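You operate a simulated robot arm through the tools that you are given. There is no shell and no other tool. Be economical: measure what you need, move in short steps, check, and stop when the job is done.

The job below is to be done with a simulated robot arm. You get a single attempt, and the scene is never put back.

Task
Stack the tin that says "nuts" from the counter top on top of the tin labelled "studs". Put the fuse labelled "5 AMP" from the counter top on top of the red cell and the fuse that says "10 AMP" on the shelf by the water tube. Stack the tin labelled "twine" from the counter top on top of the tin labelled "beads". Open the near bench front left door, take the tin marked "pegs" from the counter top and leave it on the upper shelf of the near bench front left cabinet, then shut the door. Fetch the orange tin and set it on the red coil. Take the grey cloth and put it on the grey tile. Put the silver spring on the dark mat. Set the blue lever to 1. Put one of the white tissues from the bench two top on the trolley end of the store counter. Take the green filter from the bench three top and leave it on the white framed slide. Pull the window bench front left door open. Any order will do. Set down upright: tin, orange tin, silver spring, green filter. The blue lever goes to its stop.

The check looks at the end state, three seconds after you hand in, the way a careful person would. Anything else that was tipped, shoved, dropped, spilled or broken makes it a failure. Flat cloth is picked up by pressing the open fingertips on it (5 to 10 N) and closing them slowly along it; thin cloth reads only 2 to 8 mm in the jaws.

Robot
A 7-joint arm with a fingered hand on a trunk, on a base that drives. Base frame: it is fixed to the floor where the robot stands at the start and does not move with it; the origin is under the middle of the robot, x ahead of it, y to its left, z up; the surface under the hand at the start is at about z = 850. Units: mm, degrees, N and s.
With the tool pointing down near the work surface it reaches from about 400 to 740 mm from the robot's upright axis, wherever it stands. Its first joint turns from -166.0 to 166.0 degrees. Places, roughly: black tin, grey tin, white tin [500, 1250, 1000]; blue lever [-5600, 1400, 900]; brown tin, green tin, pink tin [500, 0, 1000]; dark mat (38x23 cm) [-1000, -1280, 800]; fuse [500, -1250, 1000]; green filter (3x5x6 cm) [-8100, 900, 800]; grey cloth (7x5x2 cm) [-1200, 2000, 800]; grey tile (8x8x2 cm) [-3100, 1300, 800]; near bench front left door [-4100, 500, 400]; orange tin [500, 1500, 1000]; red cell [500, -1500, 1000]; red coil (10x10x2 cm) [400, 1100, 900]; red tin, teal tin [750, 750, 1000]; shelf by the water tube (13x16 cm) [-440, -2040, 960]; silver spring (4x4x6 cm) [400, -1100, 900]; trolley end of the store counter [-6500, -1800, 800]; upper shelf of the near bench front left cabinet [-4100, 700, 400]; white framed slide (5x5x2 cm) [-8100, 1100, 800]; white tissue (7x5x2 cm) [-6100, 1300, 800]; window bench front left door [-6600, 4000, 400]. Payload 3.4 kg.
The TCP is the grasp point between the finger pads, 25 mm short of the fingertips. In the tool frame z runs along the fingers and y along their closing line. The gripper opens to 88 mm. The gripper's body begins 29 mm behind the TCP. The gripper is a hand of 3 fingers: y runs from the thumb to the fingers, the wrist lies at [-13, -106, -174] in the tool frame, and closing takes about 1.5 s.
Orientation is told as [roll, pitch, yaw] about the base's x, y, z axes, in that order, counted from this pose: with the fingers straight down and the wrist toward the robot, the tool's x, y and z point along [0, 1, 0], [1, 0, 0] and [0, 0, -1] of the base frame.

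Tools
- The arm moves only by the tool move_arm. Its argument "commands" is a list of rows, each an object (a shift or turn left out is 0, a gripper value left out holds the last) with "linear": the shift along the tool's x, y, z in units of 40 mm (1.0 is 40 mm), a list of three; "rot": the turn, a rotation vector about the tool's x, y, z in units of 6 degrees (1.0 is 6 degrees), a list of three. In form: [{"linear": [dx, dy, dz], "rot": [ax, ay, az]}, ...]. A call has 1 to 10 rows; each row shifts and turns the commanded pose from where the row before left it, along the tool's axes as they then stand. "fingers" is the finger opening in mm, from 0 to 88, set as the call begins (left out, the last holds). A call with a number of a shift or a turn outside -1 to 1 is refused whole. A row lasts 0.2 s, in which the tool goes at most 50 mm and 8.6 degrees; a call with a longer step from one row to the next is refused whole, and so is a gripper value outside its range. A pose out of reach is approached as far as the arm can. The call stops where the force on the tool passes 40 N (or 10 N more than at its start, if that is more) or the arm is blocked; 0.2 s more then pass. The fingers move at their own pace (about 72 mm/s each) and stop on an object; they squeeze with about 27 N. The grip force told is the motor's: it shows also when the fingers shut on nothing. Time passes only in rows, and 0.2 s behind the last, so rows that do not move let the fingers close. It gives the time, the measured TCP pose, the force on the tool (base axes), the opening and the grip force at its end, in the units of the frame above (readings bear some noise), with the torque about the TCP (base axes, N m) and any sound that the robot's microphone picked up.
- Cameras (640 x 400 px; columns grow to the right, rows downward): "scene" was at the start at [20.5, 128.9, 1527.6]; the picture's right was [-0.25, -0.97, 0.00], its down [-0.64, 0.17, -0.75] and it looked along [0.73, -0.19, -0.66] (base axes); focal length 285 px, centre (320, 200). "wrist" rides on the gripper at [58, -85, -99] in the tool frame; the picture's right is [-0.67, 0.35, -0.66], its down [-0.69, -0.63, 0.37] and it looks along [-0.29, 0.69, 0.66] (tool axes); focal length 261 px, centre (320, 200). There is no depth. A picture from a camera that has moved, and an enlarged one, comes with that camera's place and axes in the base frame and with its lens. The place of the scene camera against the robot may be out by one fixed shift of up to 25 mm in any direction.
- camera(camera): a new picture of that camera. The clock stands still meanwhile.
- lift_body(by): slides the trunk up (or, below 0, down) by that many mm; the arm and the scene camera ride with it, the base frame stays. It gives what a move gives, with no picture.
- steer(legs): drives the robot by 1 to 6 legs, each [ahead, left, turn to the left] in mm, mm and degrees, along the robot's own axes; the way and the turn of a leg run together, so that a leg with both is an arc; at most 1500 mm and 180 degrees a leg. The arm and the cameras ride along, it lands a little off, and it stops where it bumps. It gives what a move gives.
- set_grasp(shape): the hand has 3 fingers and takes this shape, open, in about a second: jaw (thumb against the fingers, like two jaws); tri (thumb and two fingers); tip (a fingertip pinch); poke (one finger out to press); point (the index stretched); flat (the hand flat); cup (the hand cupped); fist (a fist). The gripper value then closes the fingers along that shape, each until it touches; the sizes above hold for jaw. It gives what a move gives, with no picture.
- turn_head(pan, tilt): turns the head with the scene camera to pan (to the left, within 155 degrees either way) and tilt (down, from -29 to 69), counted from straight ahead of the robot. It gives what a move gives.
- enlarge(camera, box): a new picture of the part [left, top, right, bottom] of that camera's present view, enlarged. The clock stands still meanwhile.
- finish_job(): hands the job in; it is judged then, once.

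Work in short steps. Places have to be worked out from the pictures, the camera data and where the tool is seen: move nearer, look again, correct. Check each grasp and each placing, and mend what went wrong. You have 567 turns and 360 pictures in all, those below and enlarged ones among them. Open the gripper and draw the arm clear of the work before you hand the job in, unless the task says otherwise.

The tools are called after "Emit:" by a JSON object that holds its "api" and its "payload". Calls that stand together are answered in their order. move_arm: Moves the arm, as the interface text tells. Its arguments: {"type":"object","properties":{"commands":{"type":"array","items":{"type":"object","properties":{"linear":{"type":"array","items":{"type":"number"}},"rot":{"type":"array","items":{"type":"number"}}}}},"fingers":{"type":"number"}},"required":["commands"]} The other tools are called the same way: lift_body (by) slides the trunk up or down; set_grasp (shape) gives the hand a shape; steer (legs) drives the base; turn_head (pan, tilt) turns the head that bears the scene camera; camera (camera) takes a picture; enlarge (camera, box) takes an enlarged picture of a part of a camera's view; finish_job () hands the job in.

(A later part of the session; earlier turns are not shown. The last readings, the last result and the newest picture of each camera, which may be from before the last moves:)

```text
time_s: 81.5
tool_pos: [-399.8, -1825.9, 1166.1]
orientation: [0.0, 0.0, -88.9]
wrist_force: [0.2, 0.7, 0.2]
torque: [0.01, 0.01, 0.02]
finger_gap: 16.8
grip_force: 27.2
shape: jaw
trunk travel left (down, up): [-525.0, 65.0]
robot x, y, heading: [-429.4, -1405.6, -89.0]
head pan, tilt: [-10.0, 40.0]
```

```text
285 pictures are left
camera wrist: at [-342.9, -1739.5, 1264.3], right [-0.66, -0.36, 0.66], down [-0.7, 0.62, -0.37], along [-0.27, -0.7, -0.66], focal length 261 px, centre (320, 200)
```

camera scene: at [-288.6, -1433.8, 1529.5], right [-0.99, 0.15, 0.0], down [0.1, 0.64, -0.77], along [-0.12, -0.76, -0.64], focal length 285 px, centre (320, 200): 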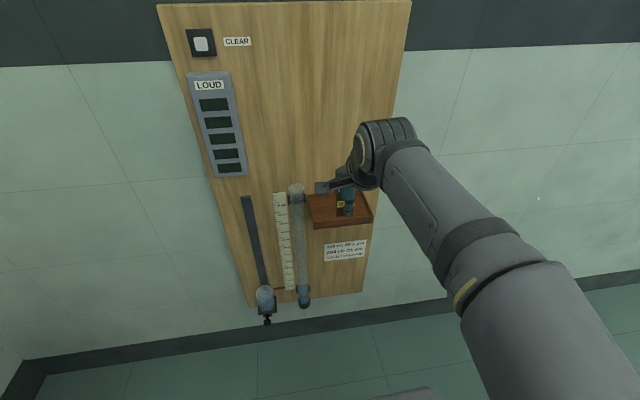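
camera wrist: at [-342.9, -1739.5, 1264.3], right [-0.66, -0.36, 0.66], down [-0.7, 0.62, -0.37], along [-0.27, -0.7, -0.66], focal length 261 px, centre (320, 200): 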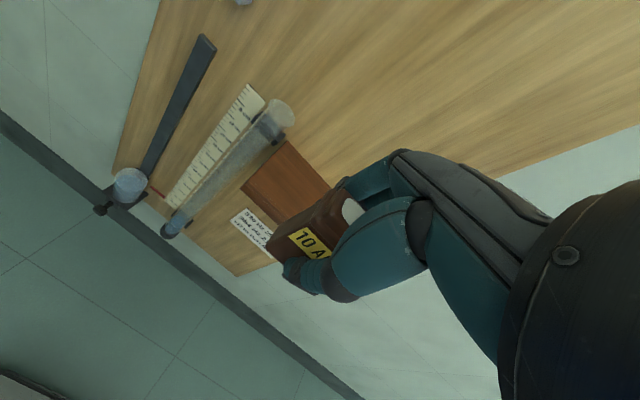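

I enlarge the shelf in both views.

Emit:
{"api": "enlarge", "payload": {"camera": "scene", "box": [260, 170, 400, 270]}}

Emit:
{"api": "enlarge", "payload": {"camera": "wrist", "box": [220, 80, 380, 280]}}

```text
4.00 times, centred on (330, 220) of scene
camera zoom: at [-288.6, -1433.8, 1529.5], right [-0.99, 0.15, 0.0], down [0.1, 0.64, -0.77], along [-0.12, -0.76, -0.64], focal length 1138 px, centre (280, 120)
```

zoom: 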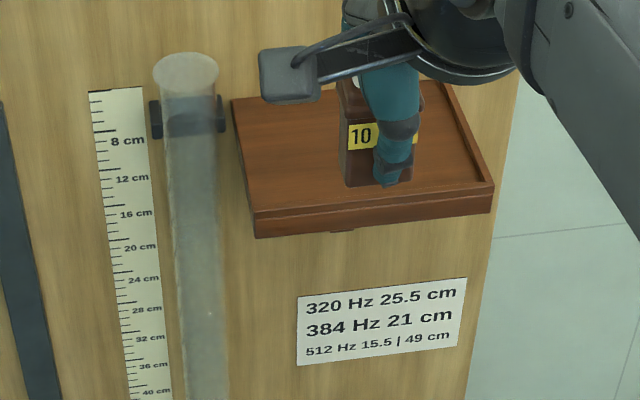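

```text
2.00 times, centred on (300, 180) of wrist
camera zoom: at [-342.9, -1739.5, 1264.3], right [-0.66, -0.36, 0.66], down [-0.7, 0.62, -0.37], along [-0.27, -0.7, -0.66], focal length 521 px, centre (360, 240)
```

zoom: 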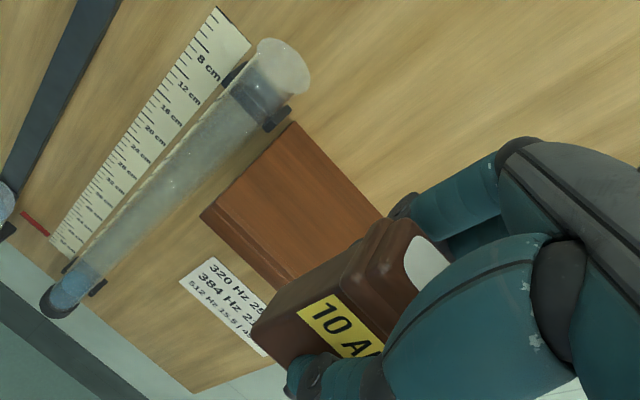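

Shelf spans about x −356…−516, y −1964…−2104, z≈960. I move the fuse over (-432,-2022) at z≈1070.

Emit:
{"api": "move_arm", "payload": {"commands": [{"linear": [-0.2, 0.8, 0.3]}, {"linear": [-0.2, 0.8, 0.4]}, {"linear": [-0.2, 0.8, 0.4]}, {"linear": [-0.2, 0.8, 0.4]}, {"linear": [0, 0.8, 0.4]}, {"linear": [0, 0.8, 0.4]}, {"linear": [0, 0.1, 0]}, {"linear": [0, 0, 0]}]}}

Emit:
{"api": "camera", "payload": {"camera": "wrist"}}

Emit:
{"api": "enlarge", "payload": {"camera": "scene", "box": [260, 130, 420, 270]}}

```text
time_s: 83.3
tool_pos: [-427.6, -2023.0, 1073.5]
orientation: [0.0, 0.0, -88.9]
wrist_force: [0.4, 0.2, 0.2]
torque: [-0.02, -0.02, 0.03]
finger_gap: 16.8
grip_force: 27.1
shape: jaw
trunk travel left (down, up): [-525.0, 65.0]
robot x, y, heading: [-433.2, -1405.4, -88.6]
head pan, tilt: [-10.0, 40.0]
```

```text
282 pictures are left
camera wrist: at [-371.3, -1936.4, 1172.5], right [-0.66, -0.36, 0.66], down [-0.7, 0.62, -0.37], along [-0.27, -0.7, -0.66], focal length 261 px, centre (320, 200)
```

wrist: 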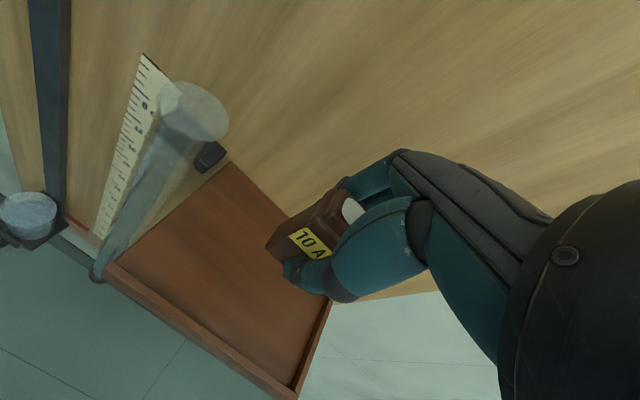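

```text
2.86 times, centred on (340, 200) of scene
camera zoom: at [-288.6, -1433.7, 1529.4], right [-0.99, 0.15, 0.0], down [0.1, 0.64, -0.77], along [-0.12, -0.76, -0.64], focal length 813 px, centre (263, 200)
```

zoom: 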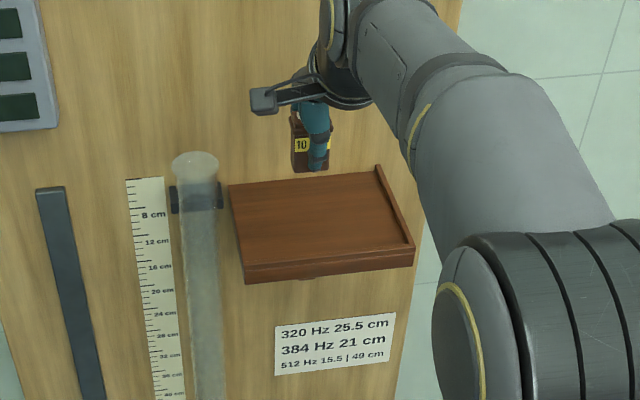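

Fuse is over the shelf interior. I shift 7 mm deeper and lower toward contact (expected TCP ≈ 993).

Emit:
{"api": "move_arm", "payload": {"commands": [{"linear": [-0.1, 0.17, 0.4]}, {"linear": [0, 0, 0.6]}, {"linear": [0, 0, 0.5]}, {"linear": [0, 0, 0.25]}, {"linear": [0, 0, 0]}]}}

Emit:
{"api": "move_arm", "payload": {"commands": [{"linear": [0, 0, 0.08]}, {"linear": [0, 0, 0.05]}, {"linear": [0, 0, 0]}]}}

```text
time_s: 84.5
tool_pos: [-431.3, -2028.0, 1003.1]
orientation: [0.0, 0.1, -88.9]
wrist_force: [0.5, -0.6, -0.6]
torque: [0.0, -0.04, -0.01]
finger_gap: 16.5
grip_force: 27.1
shape: jaw
trunk travel left (down, up): [-525.0, 65.0]
robot x, y, heading: [-430.9, -1404.8, -89.0]
head pan, tilt: [-10.0, 40.0]
```

```text
time_s: 85.3
tool_pos: [-430.2, -2028.5, 997.8]
orientation: [0.0, -0.1, -88.8]
wrist_force: [-0.4, -0.4, 0.4]
torque: [-0.01, -0.01, 0.03]
finger_gap: 16.5
grip_force: 27.1
shape: jaw
trunk travel left (down, up): [-525.0, 65.0]
robot x, y, heading: [-435.3, -1407.0, -88.8]
head pan, tilt: [-10.0, 40.0]
```

Emit:
{"api": "move_arm", "payload": {"commands": [{"linear": [0, 0, 0.06]}, {"linear": [0, 0, 0.06]}, {"linear": [0, 0, 0]}]}}

Emit:
{"api": "enlarge", "payload": {"camera": "scene", "box": [290, 150, 390, 250]}}

```text
time_s: 86.1
tool_pos: [-430.6, -2028.8, 993.3]
orientation: [0.0, 0.0, -88.9]
wrist_force: [-0.1, 0.3, -1.0]
torque: [0.02, 0.02, 0.02]
finger_gap: 16.5
grip_force: 26.7
shape: jaw
trunk travel left (down, up): [-525.0, 65.0]
robot x, y, heading: [-429.1, -1409.9, -88.7]
head pan, tilt: [-10.0, 40.0]
```

```text
4.00 times, centred on (340, 200) of scene
camera zoom: at [-288.6, -1433.9, 1529.4], right [-0.99, 0.15, 0.0], down [0.1, 0.64, -0.77], along [-0.12, -0.76, -0.64], focal length 1138 px, centre (240, 200)
```

zoom: 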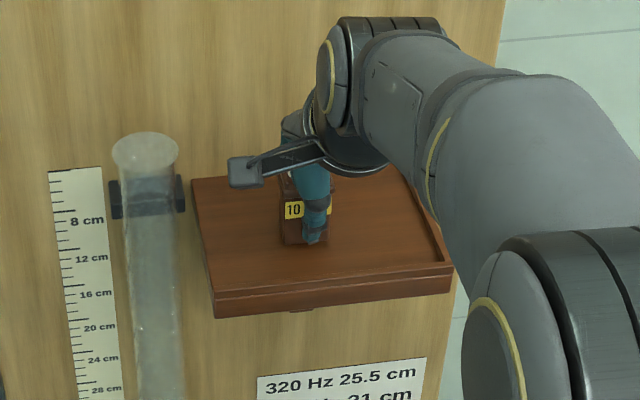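

Nearly there; a few more small steps down.

Emit:
{"api": "move_arm", "payload": {"commands": [{"linear": [0, 0, 0.06]}, {"linear": [0, 0, 0.06]}, {"linear": [0, 0, 0]}]}}

```text
time_s: 86.9
tool_pos: [-431.4, -2030.1, 990.0]
orientation: [0.0, -0.4, -88.9]
wrist_force: [1.3, -1.6, 15.7]
torque: [-0.12, 0.02, 0.03]
finger_gap: 17.1
grip_force: 27.5
shape: jaw
trunk travel left (down, up): [-525.0, 65.0]
robot x, y, heading: [-430.5, -1409.6, -89.0]
head pan, tilt: [-10.0, 40.0]
```

Contact (16 N). I ease 1.5 mm and open to 50.

Emit:
{"api": "move_arm", "payload": {"commands": [{"linear": [0, 0, -0.04]}, {"linear": [0, 0, 0]}]}}

Emit:
{"api": "move_arm", "payload": {"commands": [{"linear": [0, 0, 0]}, {"linear": [0, 0, 0]}, {"linear": [0, 0, 0]}, {"linear": [0, 0, 0]}, {"linear": [0, 0, 0]}], "fingers": 50}}

Emit:
{"api": "move_arm", "payload": {"commands": [{"linear": [0, 0, -0.2]}, {"linear": [0, 0, -0.4]}, {"linear": [0, 0, -0.6]}, {"linear": [0, 0, -0.8]}, {"linear": [0, 0, -0.8]}, {"linear": [0, 0, 0]}]}}

Emit:
{"api": "enlarge", "payload": {"camera": "scene", "box": [290, 110, 390, 250]}}

Emit:
{"api": "camera", "payload": {"camera": "wrist"}}

```text
time_s: 87.5
tool_pos: [-430.7, -2028.6, 991.3]
orientation: [0.0, -0.1, -88.8]
wrist_force: [1.6, -3.2, 14.8]
torque: [-0.16, 0.02, 0.0]
finger_gap: 17.3
grip_force: 26.7
shape: jaw
trunk travel left (down, up): [-525.0, 65.0]
robot x, y, heading: [-430.2, -1403.4, -89.1]
head pan, tilt: [-10.0, 40.0]
```

```text
time_s: 88.7
tool_pos: [-429.4, -2029.4, 988.8]
orientation: [0.0, 0.0, -88.9]
wrist_force: [-0.2, -0.9, 0.0]
torque: [0.0, 0.03, -0.03]
finger_gap: 49.4
grip_force: 0.0
shape: jaw
trunk travel left (down, up): [-525.0, 65.0]
robot x, y, heading: [-432.4, -1406.3, -88.9]
head pan, tilt: [-10.0, 40.0]
```

```text
time_s: 90.1
tool_pos: [-430.6, -2028.0, 1102.6]
orientation: [0.0, -0.1, -88.9]
wrist_force: [0.3, -0.2, 0.8]
torque: [0.0, -0.01, 0.02]
finger_gap: 49.2
grip_force: 0.0
shape: jaw
trunk travel left (down, up): [-525.0, 65.0]
robot x, y, heading: [-430.1, -1404.1, -89.0]
head pan, tilt: [-10.0, 40.0]
```

```text
2.86 times, centred on (340, 180) of scene
camera zoom: at [-288.6, -1433.8, 1529.4], right [-0.99, 0.15, 0.0], down [0.1, 0.64, -0.77], along [-0.12, -0.76, -0.64], focal length 813 px, centre (263, 257)
```

zoom: 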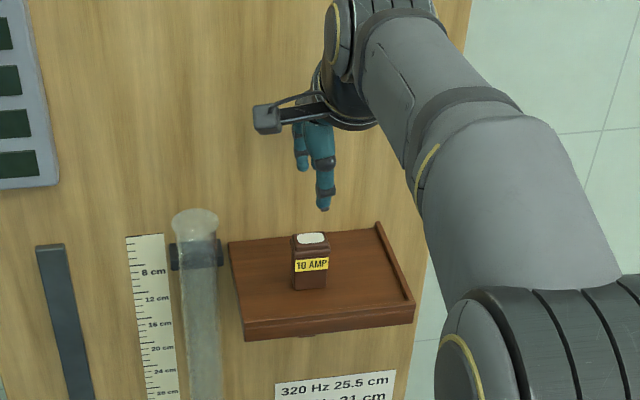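

```text
278 pictures are left
camera wrist: at [-374.6, -1942.4, 1201.8], right [-0.66, -0.36, 0.66], down [-0.7, 0.62, -0.37], along [-0.27, -0.7, -0.66], focal length 261 px, centre (320, 200)
```

wrist: 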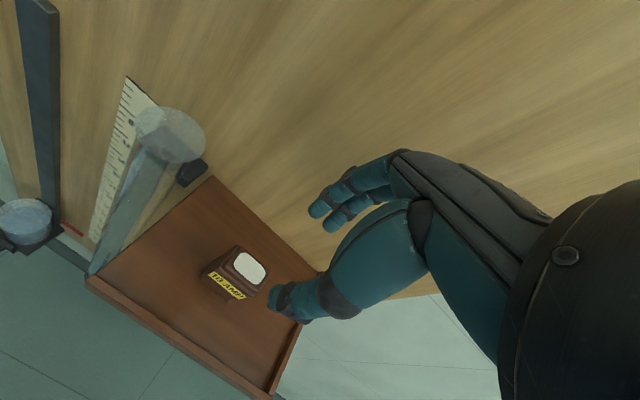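

The 10 AMP fuse stands on the shelf. I retract the arm, then drive back to the counter for the spring.

Emit:
{"api": "move_arm", "payload": {"commands": [{"linear": [0, -0.4, -0.9]}, {"linear": [0, -0.9, -0.5]}, {"linear": [0, -0.9, -0.3]}, {"linear": [0, -0.9, 0]}, {"linear": [0, -0.9, 0]}, {"linear": [0, -0.8, 0]}, {"linear": [0, 0, 0]}], "fingers": 70}}

Emit:
{"api": "steer", "payload": {"legs": [[-364, 0, 0], [0, 0, 89], [330, 0, 0]]}}

Emit:
{"api": "turn_head", "payload": {"pan": -5, "tilt": 48}}

Emit:
{"api": "camera", "payload": {"camera": "scene"}}

Emit:
{"api": "camera", "payload": {"camera": "wrist"}}

```text
time_s: 91.7
tool_pos: [-434.0, -1836.2, 1169.3]
orientation: [0.0, 0.1, -88.9]
wrist_force: [0.1, 0.0, 0.5]
torque: [0.0, -0.01, 0.0]
finger_gap: 69.5
grip_force: 0.2
shape: jaw
trunk travel left (down, up): [-525.0, 65.0]
robot x, y, heading: [-431.4, -1407.4, -88.9]
head pan, tilt: [-10.0, 40.0]
```

```text
time_s: 99.5
tool_pos: [323.7, -1076.2, 1169.4]
orientation: [-0.1, 0.0, -1.7]
wrist_force: [-0.1, 1.3, 0.3]
torque: [0.01, 0.0, 0.0]
finger_gap: 69.5
grip_force: 0.1
shape: jaw
trunk travel left (down, up): [-525.0, 65.0]
robot x, y, heading: [-111.2, -1054.5, -1.4]
head pan, tilt: [-10.0, 40.0]
```

```text
time_s: 100.2
tool_pos: [321.3, -1075.8, 1169.8]
orientation: [0.1, 0.0, -1.6]
wrist_force: [-0.1, 0.6, -0.4]
torque: [-0.04, -0.01, 0.01]
finger_gap: 69.7
grip_force: 0.1
shape: jaw
trunk travel left (down, up): [-525.0, 65.0]
robot x, y, heading: [-110.0, -1051.5, -1.4]
head pan, tilt: [-5.0, 48.0]
```

```text
277 pictures are left
camera scene: at [-86.1, -910.3, 1518.0], right [-0.11, -0.99, 0.0], down [-0.74, 0.09, -0.67], along [0.67, -0.08, -0.74], focal length 285 px, centre (320, 200)
```

scene: 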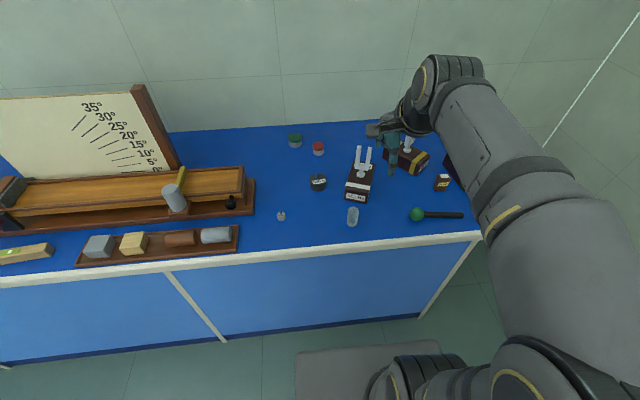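

```text
276 pictures are left
camera wrist: at [239.2, -1015.7, 1268.5], right [0.33, -0.68, 0.66], down [-0.65, -0.67, -0.37], along [0.69, -0.3, -0.66], focal length 261 px, centre (320, 200)
```

wrist: 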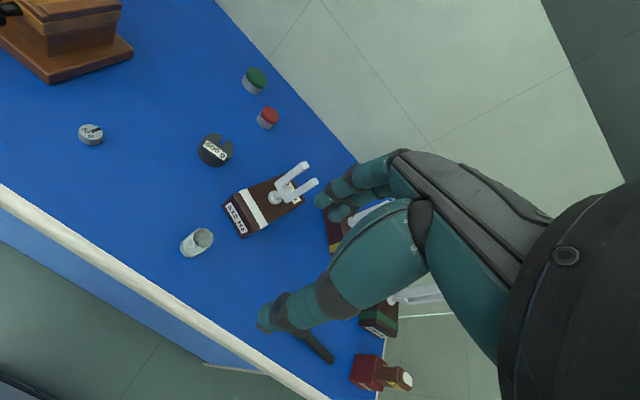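

Spring stands at about (397,-1050), top ≈ 910. I move above it to z≈965 with a 62 mm opening.

Emit:
{"api": "move_arm", "payload": {"commands": [{"linear": [0.2, 0.46, 0.8]}, {"linear": [0.2, 0.46, 0.9]}, {"linear": [0.2, 0.46, 0.9]}, {"linear": [0.1, 0.46, 0.9]}, {"linear": [0, 0, 0.9]}, {"linear": [0, 0, 0.7]}, {"linear": [0, 0, 0]}], "fingers": 62}}

Emit:
{"api": "camera", "payload": {"camera": "wrist"}}

Emit:
{"api": "enlarge", "payload": {"camera": "scene", "box": [290, 130, 440, 250]}}

```text
time_s: 101.8
tool_pos: [397.7, -1049.4, 964.6]
orientation: [-0.1, 0.0, -1.6]
wrist_force: [-0.7, 0.4, 0.3]
torque: [0.01, 0.0, 0.0]
finger_gap: 62.2
grip_force: 0.1
shape: jaw
trunk travel left (down, up): [-525.0, 65.0]
robot x, y, heading: [-109.4, -1052.5, -1.6]
head pan, tilt: [-5.0, 48.0]
```

```text
275 pictures are left
camera wrist: at [313.7, -989.3, 1063.6], right [0.33, -0.68, 0.66], down [-0.65, -0.67, -0.37], along [0.69, -0.3, -0.66], focal length 261 px, centre (320, 200)
```

wrist: 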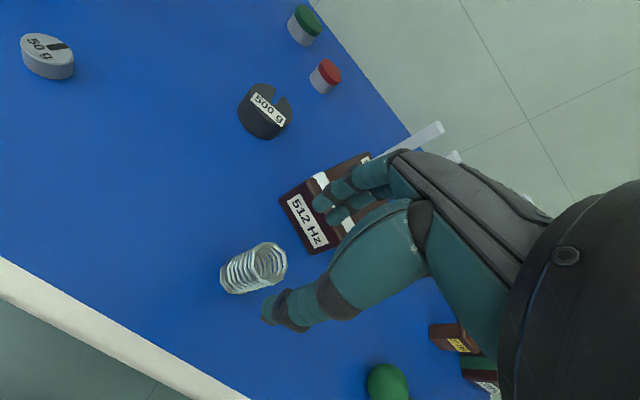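

```text
3.33 times, centred on (365, 190) of scene
camera zoom: at [-86.0, -910.2, 1518.0], right [-0.11, -0.99, 0.0], down [-0.74, 0.08, -0.67], along [0.66, -0.08, -0.74], focal length 948 px, centre (170, 233)
```

zoom: 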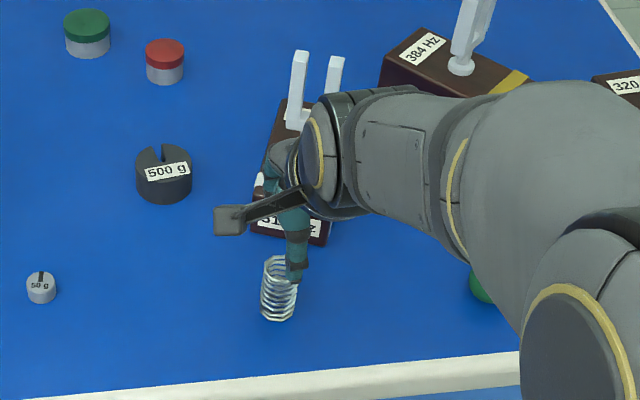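

Spring at (397.5,-1046). I shift 3.5 mm left and descend to z≈890.

Emit:
{"api": "move_arm", "payload": {"commands": [{"linear": [0.08, 0, 0.5]}, {"linear": [0, 0, 0.6]}, {"linear": [0, 0, 0.5]}, {"linear": [0, 0, 0.28]}, {"linear": [0, 0, 0]}]}}

Emit:
{"api": "camera", "payload": {"camera": "wrist"}}

Emit:
{"api": "move_arm", "payload": {"commands": [{"linear": [0, 0, 0]}, {"linear": [0, 0, 0]}, {"linear": [0, 0, 0]}, {"linear": [0, 0, 0]}, {"linear": [0, 0, 0]}, {"linear": [0, 0, 0]}, {"linear": [0, 0, 0]}, {"linear": [0, 0, 0]}], "fingers": 0}}

Emit:
{"api": "camera", "payload": {"camera": "wrist"}}

```text
time_s: 103.0
tool_pos: [397.3, -1044.6, 889.1]
orientation: [0.0, 0.0, -1.6]
wrist_force: [0.2, 0.0, 0.6]
torque: [-0.03, -0.01, -0.01]
finger_gap: 62.2
grip_force: 0.0
shape: jaw
trunk travel left (down, up): [-525.0, 65.0]
robot x, y, heading: [-108.0, -1052.1, -1.5]
head pan, tilt: [-5.0, 48.0]
```

```text
273 pictures are left
camera wrist: at [314.0, -985.8, 988.8], right [0.33, -0.68, 0.66], down [-0.65, -0.67, -0.37], along [0.69, -0.3, -0.66], focal length 261 px, centre (320, 200)
```

wrist: 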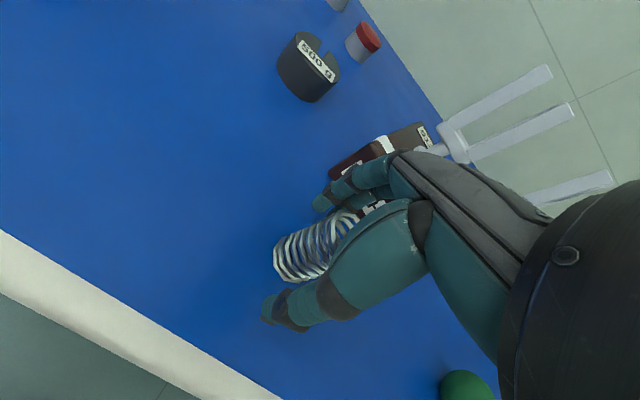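

```text
time_s: 104.8
tool_pos: [397.2, -1045.5, 889.7]
orientation: [0.0, 0.0, -1.6]
wrist_force: [-0.2, 0.6, 0.5]
torque: [0.03, -0.03, 0.01]
finger_gap: 23.5
grip_force: 26.2
shape: jaw
trunk travel left (down, up): [-525.0, 65.0]
robot x, y, heading: [-108.8, -1052.8, -1.8]
head pan, tilt: [-5.0, 48.0]
```

```text
272 pictures are left
camera wrist: at [314.0, -985.8, 989.1], right [0.33, -0.68, 0.66], down [-0.65, -0.67, -0.37], along [0.69, -0.3, -0.66], focal length 261 px, centre (320, 200)
```

wrist: 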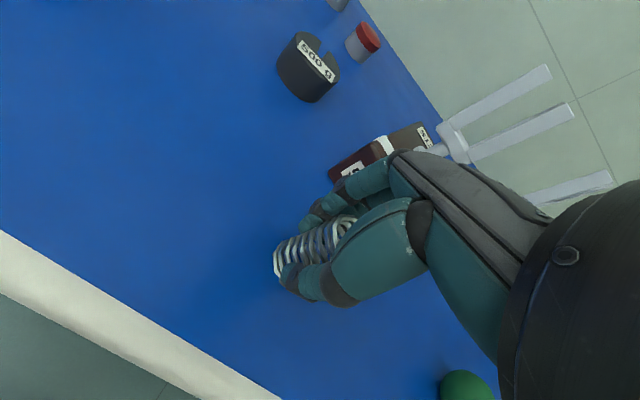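

Spring is gripped. I lift it, retract and drive to face the bench with the dark mat.

Emit:
{"api": "move_arm", "payload": {"commands": [{"linear": [0, 0, -0.5]}, {"linear": [0, 0, -0.9]}, {"linear": [0, 0, -0.9]}, {"linear": [0, 0, -0.9]}, {"linear": [0, -0.4, -0.9]}, {"linear": [0, -0.8, -0.9]}, {"linear": [0, -0.6, -0.9]}, {"linear": [0, 0, -0.4]}, {"linear": [0, 0, 0]}]}}

Emit:
{"api": "steer", "payload": {"legs": [[-340, 0, 0], [0, 0, -178.4], [0, 228, 0]]}}

Emit:
{"api": "turn_head", "payload": {"pan": -5, "tilt": 48}}

Emit:
{"api": "camera", "payload": {"camera": "scene"}}

Emit:
{"api": "camera", "payload": {"camera": "wrist"}}

```text
time_s: 106.8
tool_pos: [325.6, -1043.2, 1143.4]
orientation: [-0.1, 0.0, -1.6]
wrist_force: [0.5, 0.2, -0.3]
torque: [-0.01, -0.04, 0.02]
finger_gap: 22.8
grip_force: 26.8
shape: jaw
trunk travel left (down, up): [-525.0, 65.0]
robot x, y, heading: [-106.8, -1051.6, -1.9]
head pan, tilt: [-5.0, 48.0]
```

```text
time_s: 117.7
tool_pos: [-889.8, -1288.7, 1142.1]
orientation: [0.1, 0.0, 179.6]
wrist_force: [0.2, 0.3, -1.2]
torque: [0.0, 0.0, 0.01]
finger_gap: 23.3
grip_force: 26.9
shape: jaw
trunk travel left (down, up): [-525.0, 65.0]
robot x, y, heading: [-457.7, -1270.7, 179.8]
head pan, tilt: [-5.0, 48.0]
```

```text
time_s: 118.3
tool_pos: [-889.2, -1289.1, 1142.6]
orientation: [0.0, 0.1, 179.6]
wrist_force: [0.1, -0.4, -0.4]
torque: [-0.03, 0.0, 0.02]
finger_gap: 23.2
grip_force: 27.1
shape: jaw
trunk travel left (down, up): [-525.0, 65.0]
robot x, y, heading: [-456.7, -1272.9, 179.9]
head pan, tilt: [-5.0, 48.0]
```

```text
271 pictures are left
camera scene: at [-476.3, -1429.1, 1518.0], right [0.09, 1.0, 0.0], down [0.74, -0.07, -0.67], along [-0.67, 0.06, -0.74], focal length 285 px, centre (320, 200)
```

scene: 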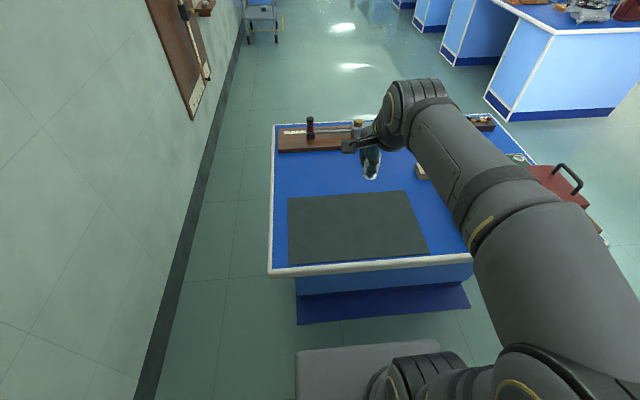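

```text
270 pictures are left
camera wrist: at [-805.1, -1346.8, 1242.1], right [-0.34, 0.67, 0.66], down [0.63, 0.68, -0.37], along [-0.69, 0.29, -0.66], focal length 261 px, centre (320, 200)
```

wrist: 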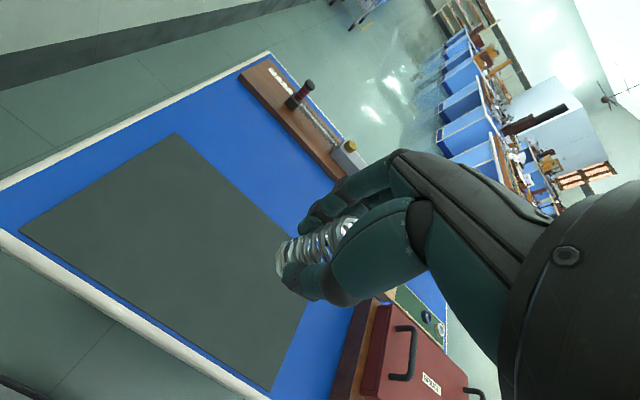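

Mat spans roughly x −870…−1104, y −1463…−1085 at z≈820. I go to (-985,-1275) and lower to z≈900.

Emit:
{"api": "move_arm", "payload": {"commands": [{"linear": [-0.1, 0.6, 0.8]}, {"linear": [-0.1, 0.6, 0.8]}, {"linear": [-0.1, 0.6, 0.8]}, {"linear": [-0.05, 0.6, 0.8]}, {"linear": [0, 0, 1]}, {"linear": [0, 0, 1]}, {"linear": [0, 0, 0.8]}, {"linear": [0, 0, 0]}]}}

Emit:
{"api": "camera", "payload": {"camera": "wrist"}}

Emit:
{"api": "enlarge", "payload": {"camera": "scene", "box": [270, 130, 470, 290]}}

```text
time_s: 120.1
tool_pos: [-983.1, -1275.0, 903.4]
orientation: [0.0, 0.0, 179.7]
wrist_force: [0.0, -1.0, -0.5]
torque: [0.03, -0.02, 0.01]
finger_gap: 22.1
grip_force: 27.2
shape: jaw
trunk travel left (down, up): [-525.0, 65.0]
robot x, y, heading: [-456.3, -1272.8, 179.5]
head pan, tilt: [-5.0, 48.0]
```

```text
269 pictures are left
camera wrist: at [-899.9, -1332.9, 1002.5], right [-0.34, 0.67, 0.66], down [0.63, 0.68, -0.37], along [-0.69, 0.29, -0.66], focal length 261 px, centre (320, 200)
```

wrist: 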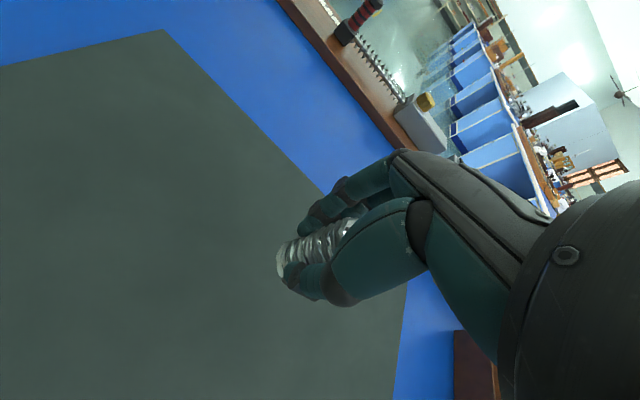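

```text
2.50 times, centred on (370, 210) of scene
camera zoom: at [-476.4, -1429.0, 1518.0], right [0.09, 1.0, 0.0], down [0.74, -0.07, -0.67], along [-0.67, 0.06, -0.74], focal length 711 px, centre (195, 175)
```

zoom: 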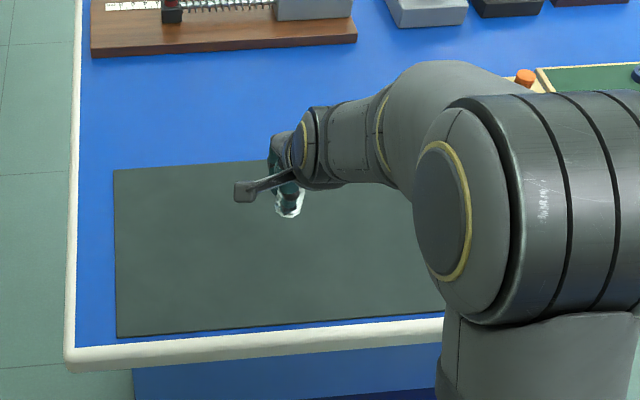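

Over the mat. I lower in small steps for contact.

Emit:
{"api": "move_arm", "payload": {"commands": [{"linear": [0, 0, 0.4]}, {"linear": [0, 0, 0.2]}, {"linear": [0, 0, 0.1]}, {"linear": [0, 0, 0.1]}, {"linear": [0, 0, 0.1]}, {"linear": [0, 0, 0]}]}}

```text
time_s: 121.5
tool_pos: [-985.2, -1274.5, 866.6]
orientation: [0.1, 0.1, 179.7]
wrist_force: [0.0, 0.5, -0.5]
torque: [0.0, -0.03, 0.03]
finger_gap: 22.5
grip_force: 27.2
shape: jaw
trunk travel left (down, up): [-525.0, 65.0]
robot x, y, heading: [-455.7, -1268.2, 179.8]
head pan, tilt: [-5.0, 48.0]
```

Emit:
{"api": "move_arm", "payload": {"commands": [{"linear": [0, 0, 0.1]}, {"linear": [0, 0, 0.1]}, {"linear": [0, 0, 0.08]}, {"linear": [0, 0, 0]}]}}

Emit:
{"api": "enlarge", "payload": {"camera": "wrist", "box": [240, 190, 400, 320]}}

```text
time_s: 122.5
tool_pos: [-986.0, -1273.0, 855.6]
orientation: [0.0, 0.1, 179.7]
wrist_force: [0.7, -0.4, -0.4]
torque: [-0.02, 0.04, 0.03]
finger_gap: 22.9
grip_force: 27.1
shape: jaw
trunk travel left (down, up): [-525.0, 65.0]
robot x, y, heading: [-455.5, -1272.3, 179.8]
head pan, tilt: [-5.0, 48.0]
```

```text
3.08 times, centred on (320, 255) of wrist
camera zoom: at [-901.4, -1331.6, 954.9], right [-0.35, 0.67, 0.66], down [0.63, 0.68, -0.37], along [-0.69, 0.29, -0.66], focal length 802 px, centre (320, 31)
```

zoom: 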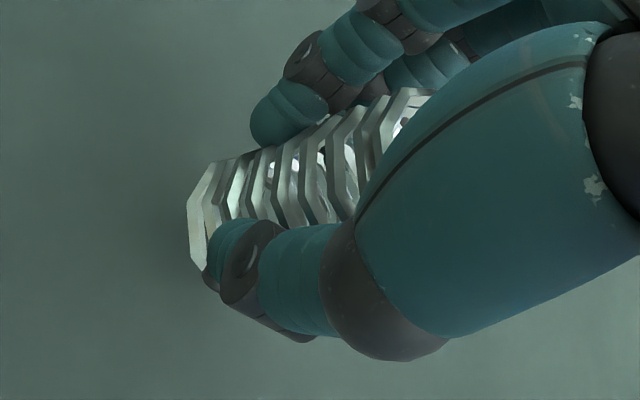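

No contact yet; I keep lowering.

Emit:
{"api": "move_arm", "payload": {"commands": [{"linear": [0, 0, 0.1]}, {"linear": [0, 0, 0.1]}, {"linear": [0, 0, 0.08]}, {"linear": [0, 0, 0]}]}}

Emit:
{"api": "move_arm", "payload": {"commands": [{"linear": [0, 0, 0.08]}, {"linear": [0, 0, 0.08]}, {"linear": [0, 0, 0]}]}}

```text
time_s: 123.5
tool_pos: [-986.2, -1272.2, 844.4]
orientation: [0.1, 0.0, 179.6]
wrist_force: [-0.5, 0.5, -0.1]
torque: [0.0, -0.02, -0.03]
finger_gap: 22.5
grip_force: 26.7
shape: jaw
trunk travel left (down, up): [-525.0, 65.0]
robot x, y, heading: [-456.9, -1269.9, 179.5]
head pan, tilt: [-5.0, 48.0]
```

```text
time_s: 124.3
tool_pos: [-985.9, -1273.0, 839.4]
orientation: [0.0, -0.4, 179.7]
wrist_force: [0.4, -2.9, 23.7]
torque: [0.05, 0.08, 0.03]
finger_gap: 23.5
grip_force: 27.0
shape: jaw
trunk travel left (down, up): [-525.0, 65.0]
robot x, y, heading: [-450.7, -1271.9, 179.7]
head pan, tilt: [-5.0, 48.0]
```

Contact at ≈840 (24 N). I ease up 2.5 mm and release.

Emit:
{"api": "move_arm", "payload": {"commands": [{"linear": [0, 0, -0.06]}, {"linear": [0, 0, 0]}]}}

Emit:
{"api": "move_arm", "payload": {"commands": [{"linear": [0, 0, 0]}, {"linear": [0, 0, 0]}, {"linear": [0, 0, 0]}, {"linear": [0, 0, 0]}, {"linear": [0, 0, 0]}], "fingers": 62}}

Emit:
{"api": "move_arm", "payload": {"commands": [{"linear": [0, 0, -0.2]}, {"linear": [0, 0, -0.4]}, {"linear": [0, 0, -0.6]}, {"linear": [0, 0, -0.8]}, {"linear": [0, 0, -0.8]}, {"linear": [0, 0, 0]}]}}

Emit:
{"api": "camera", "payload": {"camera": "wrist"}}

```text
time_s: 124.9
tool_pos: [-984.7, -1273.0, 841.1]
orientation: [0.1, -0.1, 179.7]
wrist_force: [-3.8, -1.9, 16.1]
torque: [0.02, 0.18, 0.02]
finger_gap: 23.8
grip_force: 27.4
shape: jaw
trunk travel left (down, up): [-525.0, 65.0]
robot x, y, heading: [-457.0, -1269.8, 179.7]
head pan, tilt: [-5.0, 48.0]
```

```text
time_s: 126.1
tool_pos: [-986.7, -1273.8, 840.6]
orientation: [0.0, 0.0, 179.7]
wrist_force: [0.0, -0.6, 1.0]
torque: [0.03, -0.02, -0.01]
finger_gap: 61.6
grip_force: 0.1
shape: jaw
trunk travel left (down, up): [-525.0, 65.0]
robot x, y, heading: [-459.4, -1269.7, 179.6]
head pan, tilt: [-5.0, 48.0]
```

```text
time_s: 127.5
tool_pos: [-986.1, -1273.9, 951.7]
orientation: [-0.1, 0.0, 179.7]
wrist_force: [-0.4, 1.2, -1.5]
torque: [0.02, 0.0, -0.02]
finger_gap: 61.6
grip_force: 0.1
shape: jaw
trunk travel left (down, up): [-525.0, 65.0]
robot x, y, heading: [-453.5, -1271.9, 179.9]
head pan, tilt: [-5.0, 48.0]
```

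```text
266 pictures are left
camera wrist: at [-901.9, -1332.7, 1050.7], right [-0.34, 0.67, 0.66], down [0.63, 0.68, -0.37], along [-0.69, 0.29, -0.66], focal length 261 px, centre (320, 200)
```

wrist: 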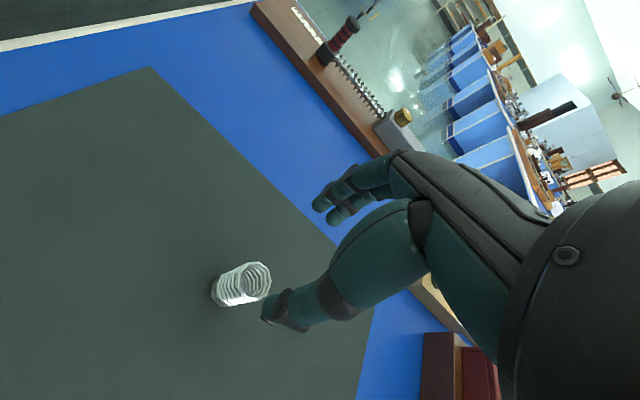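

Spring stands upright on the mat. I raise/retract the arm and drive to the left part of the counter (y≈1200).

Emit:
{"api": "move_arm", "payload": {"commands": [{"linear": [0, 0, -0.9]}, {"linear": [0, -0.3, -0.9]}, {"linear": [0, -0.8, -0.9]}, {"linear": [0, -0.8, -0.9]}, {"linear": [0, -0.6, -0.9]}, {"linear": [0, 0, -0.9]}, {"linear": [0, 0, 0]}], "fingers": 88}}

Emit:
{"api": "steer", "payload": {"legs": [[0, 0, -179.7], [330, 0, 0], [0, 1200, 0], [0, 1200, 0]]}}

Emit:
{"api": "turn_head", "payload": {"pan": 0, "tilt": 42}}

Emit:
{"api": "camera", "payload": {"camera": "scene"}}

```text
time_s: 129.1
tool_pos: [-886.0, -1273.6, 1167.3]
orientation: [0.1, 0.0, 179.7]
wrist_force: [-0.4, -0.9, 0.3]
torque: [-0.01, 0.01, -0.01]
finger_gap: 87.8
grip_force: 0.1
shape: jaw
trunk travel left (down, up): [-525.0, 65.0]
robot x, y, heading: [-454.6, -1269.8, 179.7]
head pan, tilt: [-5.0, 48.0]
```

```text
time_s: 150.0
tool_pos: [432.7, 1089.1, 1167.0]
orientation: [0.0, -0.1, -3.3]
wrist_force: [0.0, 0.3, 0.1]
torque: [0.0, -0.01, -0.01]
finger_gap: 87.6
grip_force: 0.0
shape: jaw
trunk travel left (down, up): [-525.0, 65.0]
robot x, y, heading: [2.3, 1107.3, -3.2]
head pan, tilt: [-5.0, 48.0]
```

```text
time_s: 150.7
tool_pos: [433.3, 1088.4, 1167.2]
orientation: [-0.1, 0.0, -3.2]
wrist_force: [0.0, -0.5, 0.4]
torque: [0.01, 0.0, 0.0]
finger_gap: 87.6
grip_force: 0.1
shape: jaw
trunk travel left (down, up): [-525.0, 65.0]
robot x, y, heading: [3.9, 1107.4, -3.4]
head pan, tilt: [0.0, 42.0]
```

```text
265 pictures are left
camera scene: at [34.6, 1255.9, 1526.5], right [-0.06, -1.0, 0.0], down [-0.67, 0.04, -0.74], along [0.74, -0.04, -0.67], focal length 285 px, centre (320, 200)
```

scene: 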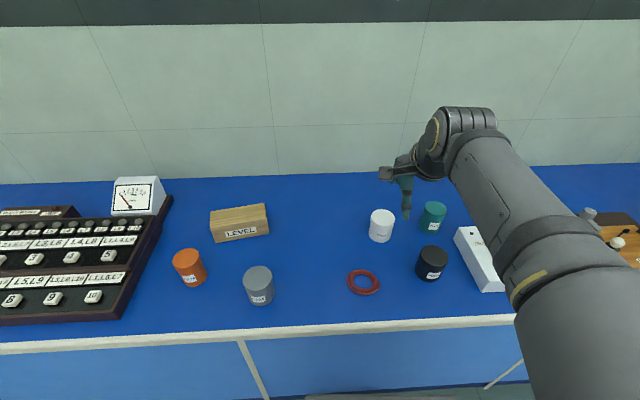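

I correct the heading and enlarge to read labels.

Emit:
{"api": "steer", "payload": {"legs": [[0, 0, 3.3]]}}

Emit:
{"api": "enlarge", "payload": {"camera": "scene", "box": [160, 190, 480, 320]}}

Emit:
{"api": "enlarge", "payload": {"camera": "scene", "box": [340, 180, 500, 300]}}

Emit:
{"api": "camera", "payload": {"camera": "wrist"}}

```text
time_s: 151.5
tool_pos: [432.2, 1114.1, 1168.0]
orientation: [0.0, 0.0, 0.1]
wrist_force: [0.7, -0.1, 0.1]
torque: [0.02, -0.02, 0.04]
finger_gap: 87.8
grip_force: 0.0
shape: jaw
trunk travel left (down, up): [-525.0, 65.0]
robot x, y, heading: [4.4, 1111.3, -0.0]
head pan, tilt: [0.0, 42.0]
```

```text
2.00 times, centred on (320, 255) of scene
camera zoom: at [25.5, 1257.6, 1526.5], right [0.0, -1.0, 0.0], down [-0.67, 0.0, -0.74], along [0.74, 0.0, -0.67], focal length 569 px, centre (320, 90)
```

zoom: 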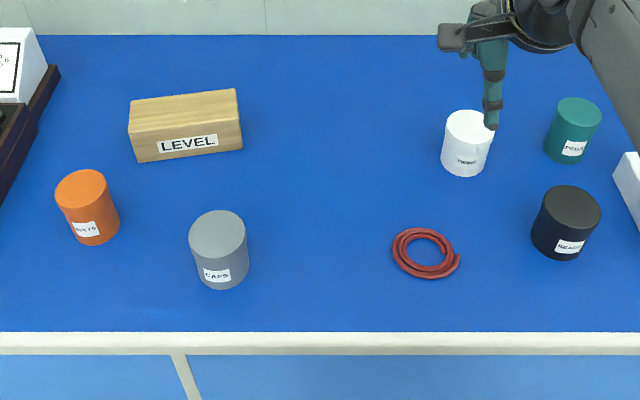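

```text
3.33 times, centred on (420, 240) of scene
camera zoom: at [25.5, 1257.6, 1526.5], right [0.0, -1.0, 0.0], down [-0.67, 0.0, -0.74], along [0.74, 0.0, -0.67], focal length 948 px, centre (-13, 67)
```

zoom: 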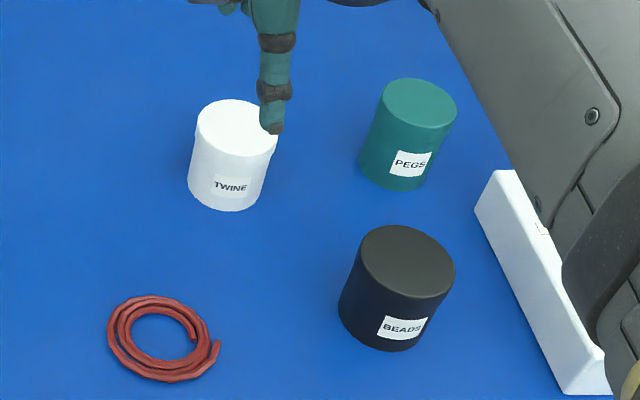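

```text
262 pictures are left
camera wrist: at [348.0, 1171.2, 1266.4], right [0.35, -0.67, 0.66], down [-0.63, -0.69, -0.37], along [0.69, -0.28, -0.66], focal length 261 px, centre (320, 200)
```

wrist: 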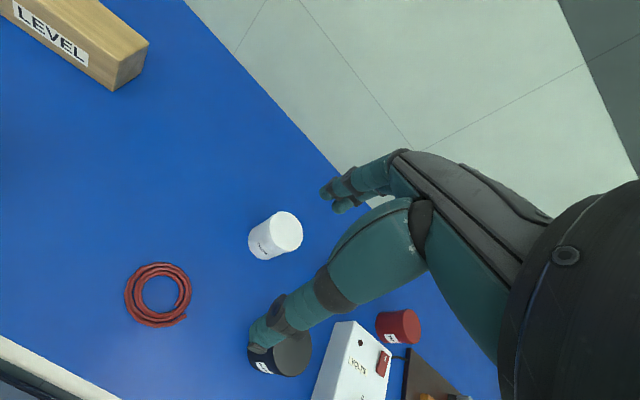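

TWINE is white (~593,1050), BEADS black (~445,941), PEGS teal. I move above the white tin.

Emit:
{"api": "move_arm", "payload": {"commands": [{"linear": [-0.3, 0.75, 0.6]}, {"linear": [-0.3, 0.75, 0.6]}, {"linear": [-0.3, 0.75, 0.6]}, {"linear": [-0.3, 0.75, 0.6]}, {"linear": [-0.3, 0.75, 0.6]}, {"linear": [0, 0, 0.7]}, {"linear": [0, 0, 0]}], "fingers": 88}}

Emit:
{"api": "camera", "payload": {"camera": "wrist"}}

Emit:
{"api": "enlarge", "payload": {"camera": "scene", "box": [320, 160, 480, 300]}}

```text
time_s: 153.1
tool_pos: [583.2, 1052.2, 1019.9]
orientation: [-0.1, 0.0, 0.0]
wrist_force: [-0.7, 0.4, -0.1]
torque: [0.02, -0.05, -0.01]
finger_gap: 87.5
grip_force: 0.0
shape: jaw
trunk travel left (down, up): [-525.0, 65.0]
robot x, y, heading: [1.5, 1107.4, 0.0]
head pan, tilt: [0.0, 42.0]
```

```text
261 pictures are left
camera wrist: at [497.6, 1109.8, 1119.0], right [0.35, -0.67, 0.66], down [-0.63, -0.69, -0.37], along [0.69, -0.28, -0.66], focal length 261 px, centre (320, 200)
```

wrist: 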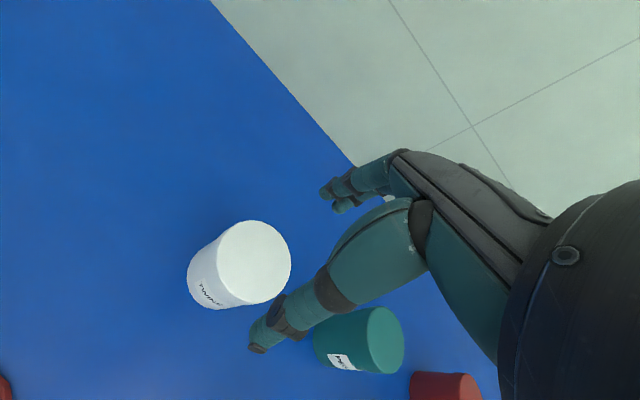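

```text
2.86 times, centred on (400, 230) of scene
camera zoom: at [25.5, 1257.6, 1526.5], right [0.0, -1.0, 0.0], down [-0.67, 0.0, -0.74], along [0.74, 0.0, -0.67], focal length 813 px, centre (91, 114)
```

zoom: 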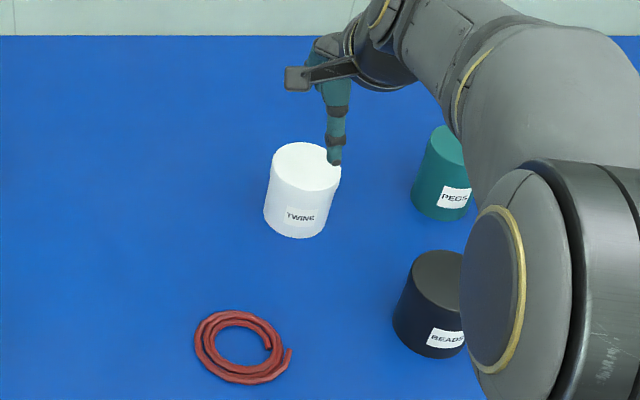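

Twine centre ≈ (596,1050). I centre and descend to z≈915.

Emit:
{"api": "move_arm", "payload": {"commands": [{"linear": [-0.06, 0.32, 0.4]}, {"linear": [0, 0, 0.7]}, {"linear": [0, 0, 0.7]}, {"linear": [0, 0, 0.5]}, {"linear": [0, 0, 0.3]}, {"linear": [0, 0, 0]}]}}

Emit:
{"api": "camera", "payload": {"camera": "wrist"}}

```text
time_s: 154.5
tool_pos: [597.4, 1050.6, 915.8]
orientation: [0.1, 0.0, 0.1]
wrist_force: [0.4, 0.2, 0.9]
torque: [0.0, -0.03, 0.01]
finger_gap: 87.5
grip_force: 0.1
shape: jaw
trunk travel left (down, up): [-525.0, 65.0]
robot x, y, heading: [1.4, 1108.2, -0.0]
head pan, tilt: [0.0, 42.0]
```

```text
259 pictures are left
camera wrist: at [511.4, 1108.5, 1014.9], right [0.35, -0.67, 0.66], down [-0.63, -0.69, -0.37], along [0.69, -0.28, -0.66], focal length 261 px, centre (320, 200)
```

wrist: 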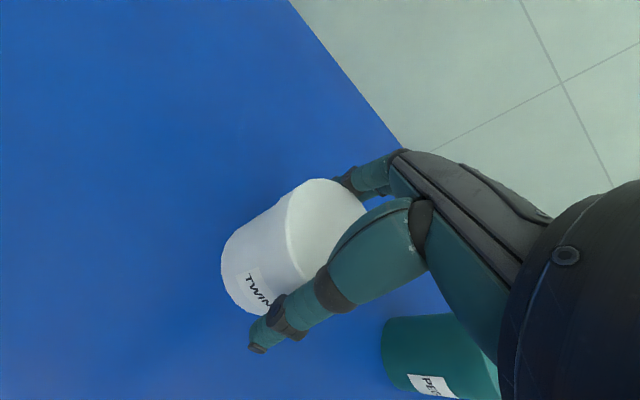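

No load; I close the grip.

Emit:
{"api": "move_arm", "payload": {"commands": [{"linear": [0, 0, 0]}, {"linear": [0, 0, 0]}, {"linear": [0, 0, 0]}, {"linear": [0, 0, 0]}, {"linear": [0, 0, 0]}, {"linear": [0, 0, 0]}, {"linear": [0, 0, 0]}], "fingers": 0}}

Emit:
{"api": "move_arm", "payload": {"commands": [{"linear": [0, 0, -0.6]}, {"linear": [0, 0, -0.9]}, {"linear": [0, 0, -0.9]}, {"linear": [0, 0, -0.9]}, {"linear": [0, 0, 0]}]}}

Emit:
{"api": "camera", "payload": {"camera": "wrist"}}

```text
time_s: 156.1
tool_pos: [596.1, 1051.1, 915.7]
orientation: [0.0, 0.1, 0.2]
wrist_force: [0.2, 0.3, 1.1]
torque: [-0.02, 0.15, -0.02]
finger_gap: 64.4
grip_force: 26.9
shape: jaw
trunk travel left (down, up): [-525.0, 65.0]
robot x, y, heading: [4.4, 1108.5, 0.2]
head pan, tilt: [0.0, 42.0]
```

```text
time_s: 157.3
tool_pos: [595.9, 1051.9, 1048.6]
orientation: [0.0, 0.0, 0.0]
wrist_force: [-0.7, 0.3, -0.6]
torque: [0.02, 0.0, 0.01]
finger_gap: 63.9
grip_force: 27.2
shape: jaw
trunk travel left (down, up): [-525.0, 65.0]
robot x, y, heading: [-0.6, 1111.4, 0.0]
head pan, tilt: [0.0, 42.0]
```

```text
258 pictures are left
camera wrist: at [510.5, 1109.3, 1147.2], right [0.35, -0.67, 0.66], down [-0.63, -0.69, -0.37], along [0.69, -0.28, -0.66], focal length 261 px, centre (320, 200)
```

wrist: 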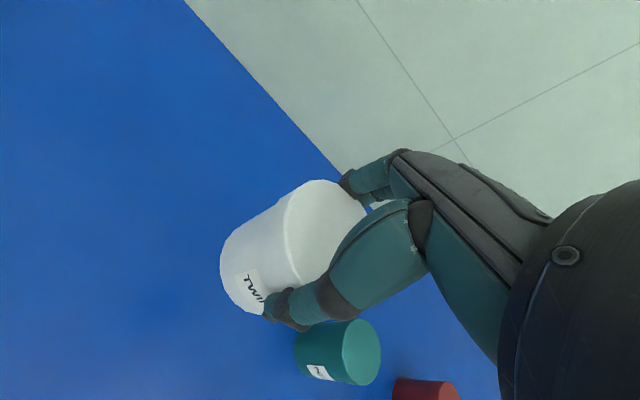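

Lifted. I move toward the beads tin, stopping short to measure it with the wrist camera.

Emit:
{"api": "move_arm", "payload": {"commands": [{"linear": [-0.1, -0.8, -0.3]}, {"linear": [-0.2, -0.8, -0.2]}, {"linear": [-0.2, -0.8, 0]}, {"linear": [-0.2, -0.8, 0]}, {"linear": [-0.3, -0.4, 0]}, {"linear": [0, 0, 0]}]}}

Emit:
{"api": "camera", "payload": {"camera": "wrist"}}

Emit:
{"api": "camera", "payload": {"camera": "scene"}}

```text
time_s: 158.7
tool_pos: [450.5, 1012.0, 1064.2]
orientation: [-0.1, 0.0, 0.1]
wrist_force: [0.2, 0.5, -1.1]
torque: [-0.01, -0.02, -0.04]
finger_gap: 64.0
grip_force: 27.0
shape: jaw
trunk travel left (down, up): [-525.0, 65.0]
robot x, y, heading: [3.6, 1110.4, 0.0]
head pan, tilt: [0.0, 42.0]
```

```text
257 pictures are left
camera wrist: at [365.2, 1070.0, 1164.5], right [0.35, -0.67, 0.66], down [-0.63, -0.69, -0.37], along [0.69, -0.28, -0.66], focal length 261 px, centre (320, 200)
```

wrist: 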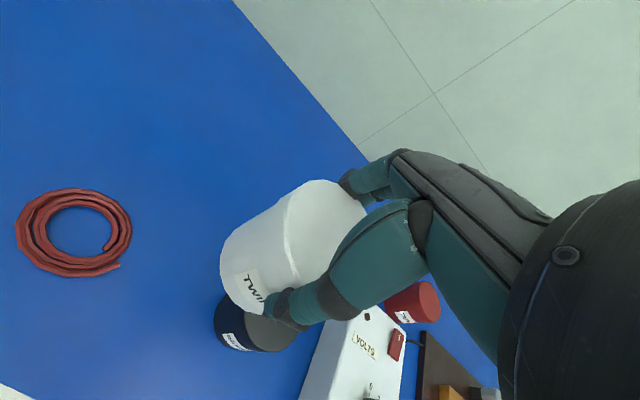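

```text
256 pictures are left
camera scene: at [25.7, 1257.5, 1526.5], right [0.0, -1.0, 0.0], down [-0.67, 0.0, -0.74], along [0.74, 0.0, -0.67], focal length 285 px, centre (320, 200)
```

scene: 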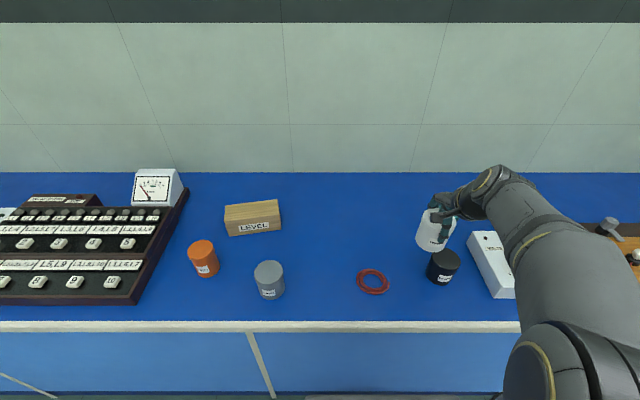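

Emit:
{"api": "enlarge", "payload": {"camera": "scene", "box": [400, 180, 520, 300]}}

Emit:
{"api": "enlarge", "payload": {"camera": "wrist", "box": [180, 160, 380, 380]}}

```text
3.33 times, centred on (460, 240) of scene
camera zoom: at [25.7, 1257.5, 1526.5], right [0.0, -1.0, 0.0], down [-0.67, 0.0, -0.74], along [0.74, 0.0, -0.67], focal length 948 px, centre (-147, 67)
```

zoom: 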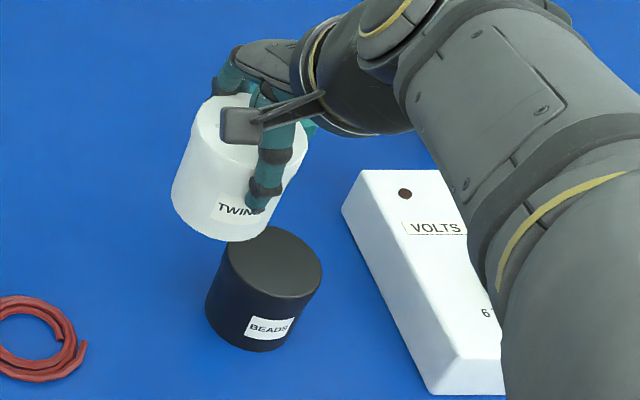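

```text
1.82 times, centred on (280, 270) of wrist
camera zoom: at [365.2, 1070.0, 1164.5], right [0.35, -0.67, 0.66], down [-0.63, -0.69, -0.37], along [0.69, -0.28, -0.66], focal length 474 px, centre (393, 73)
```

zoom: 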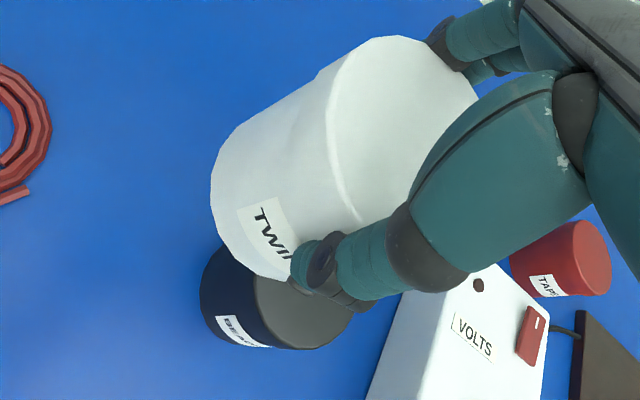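

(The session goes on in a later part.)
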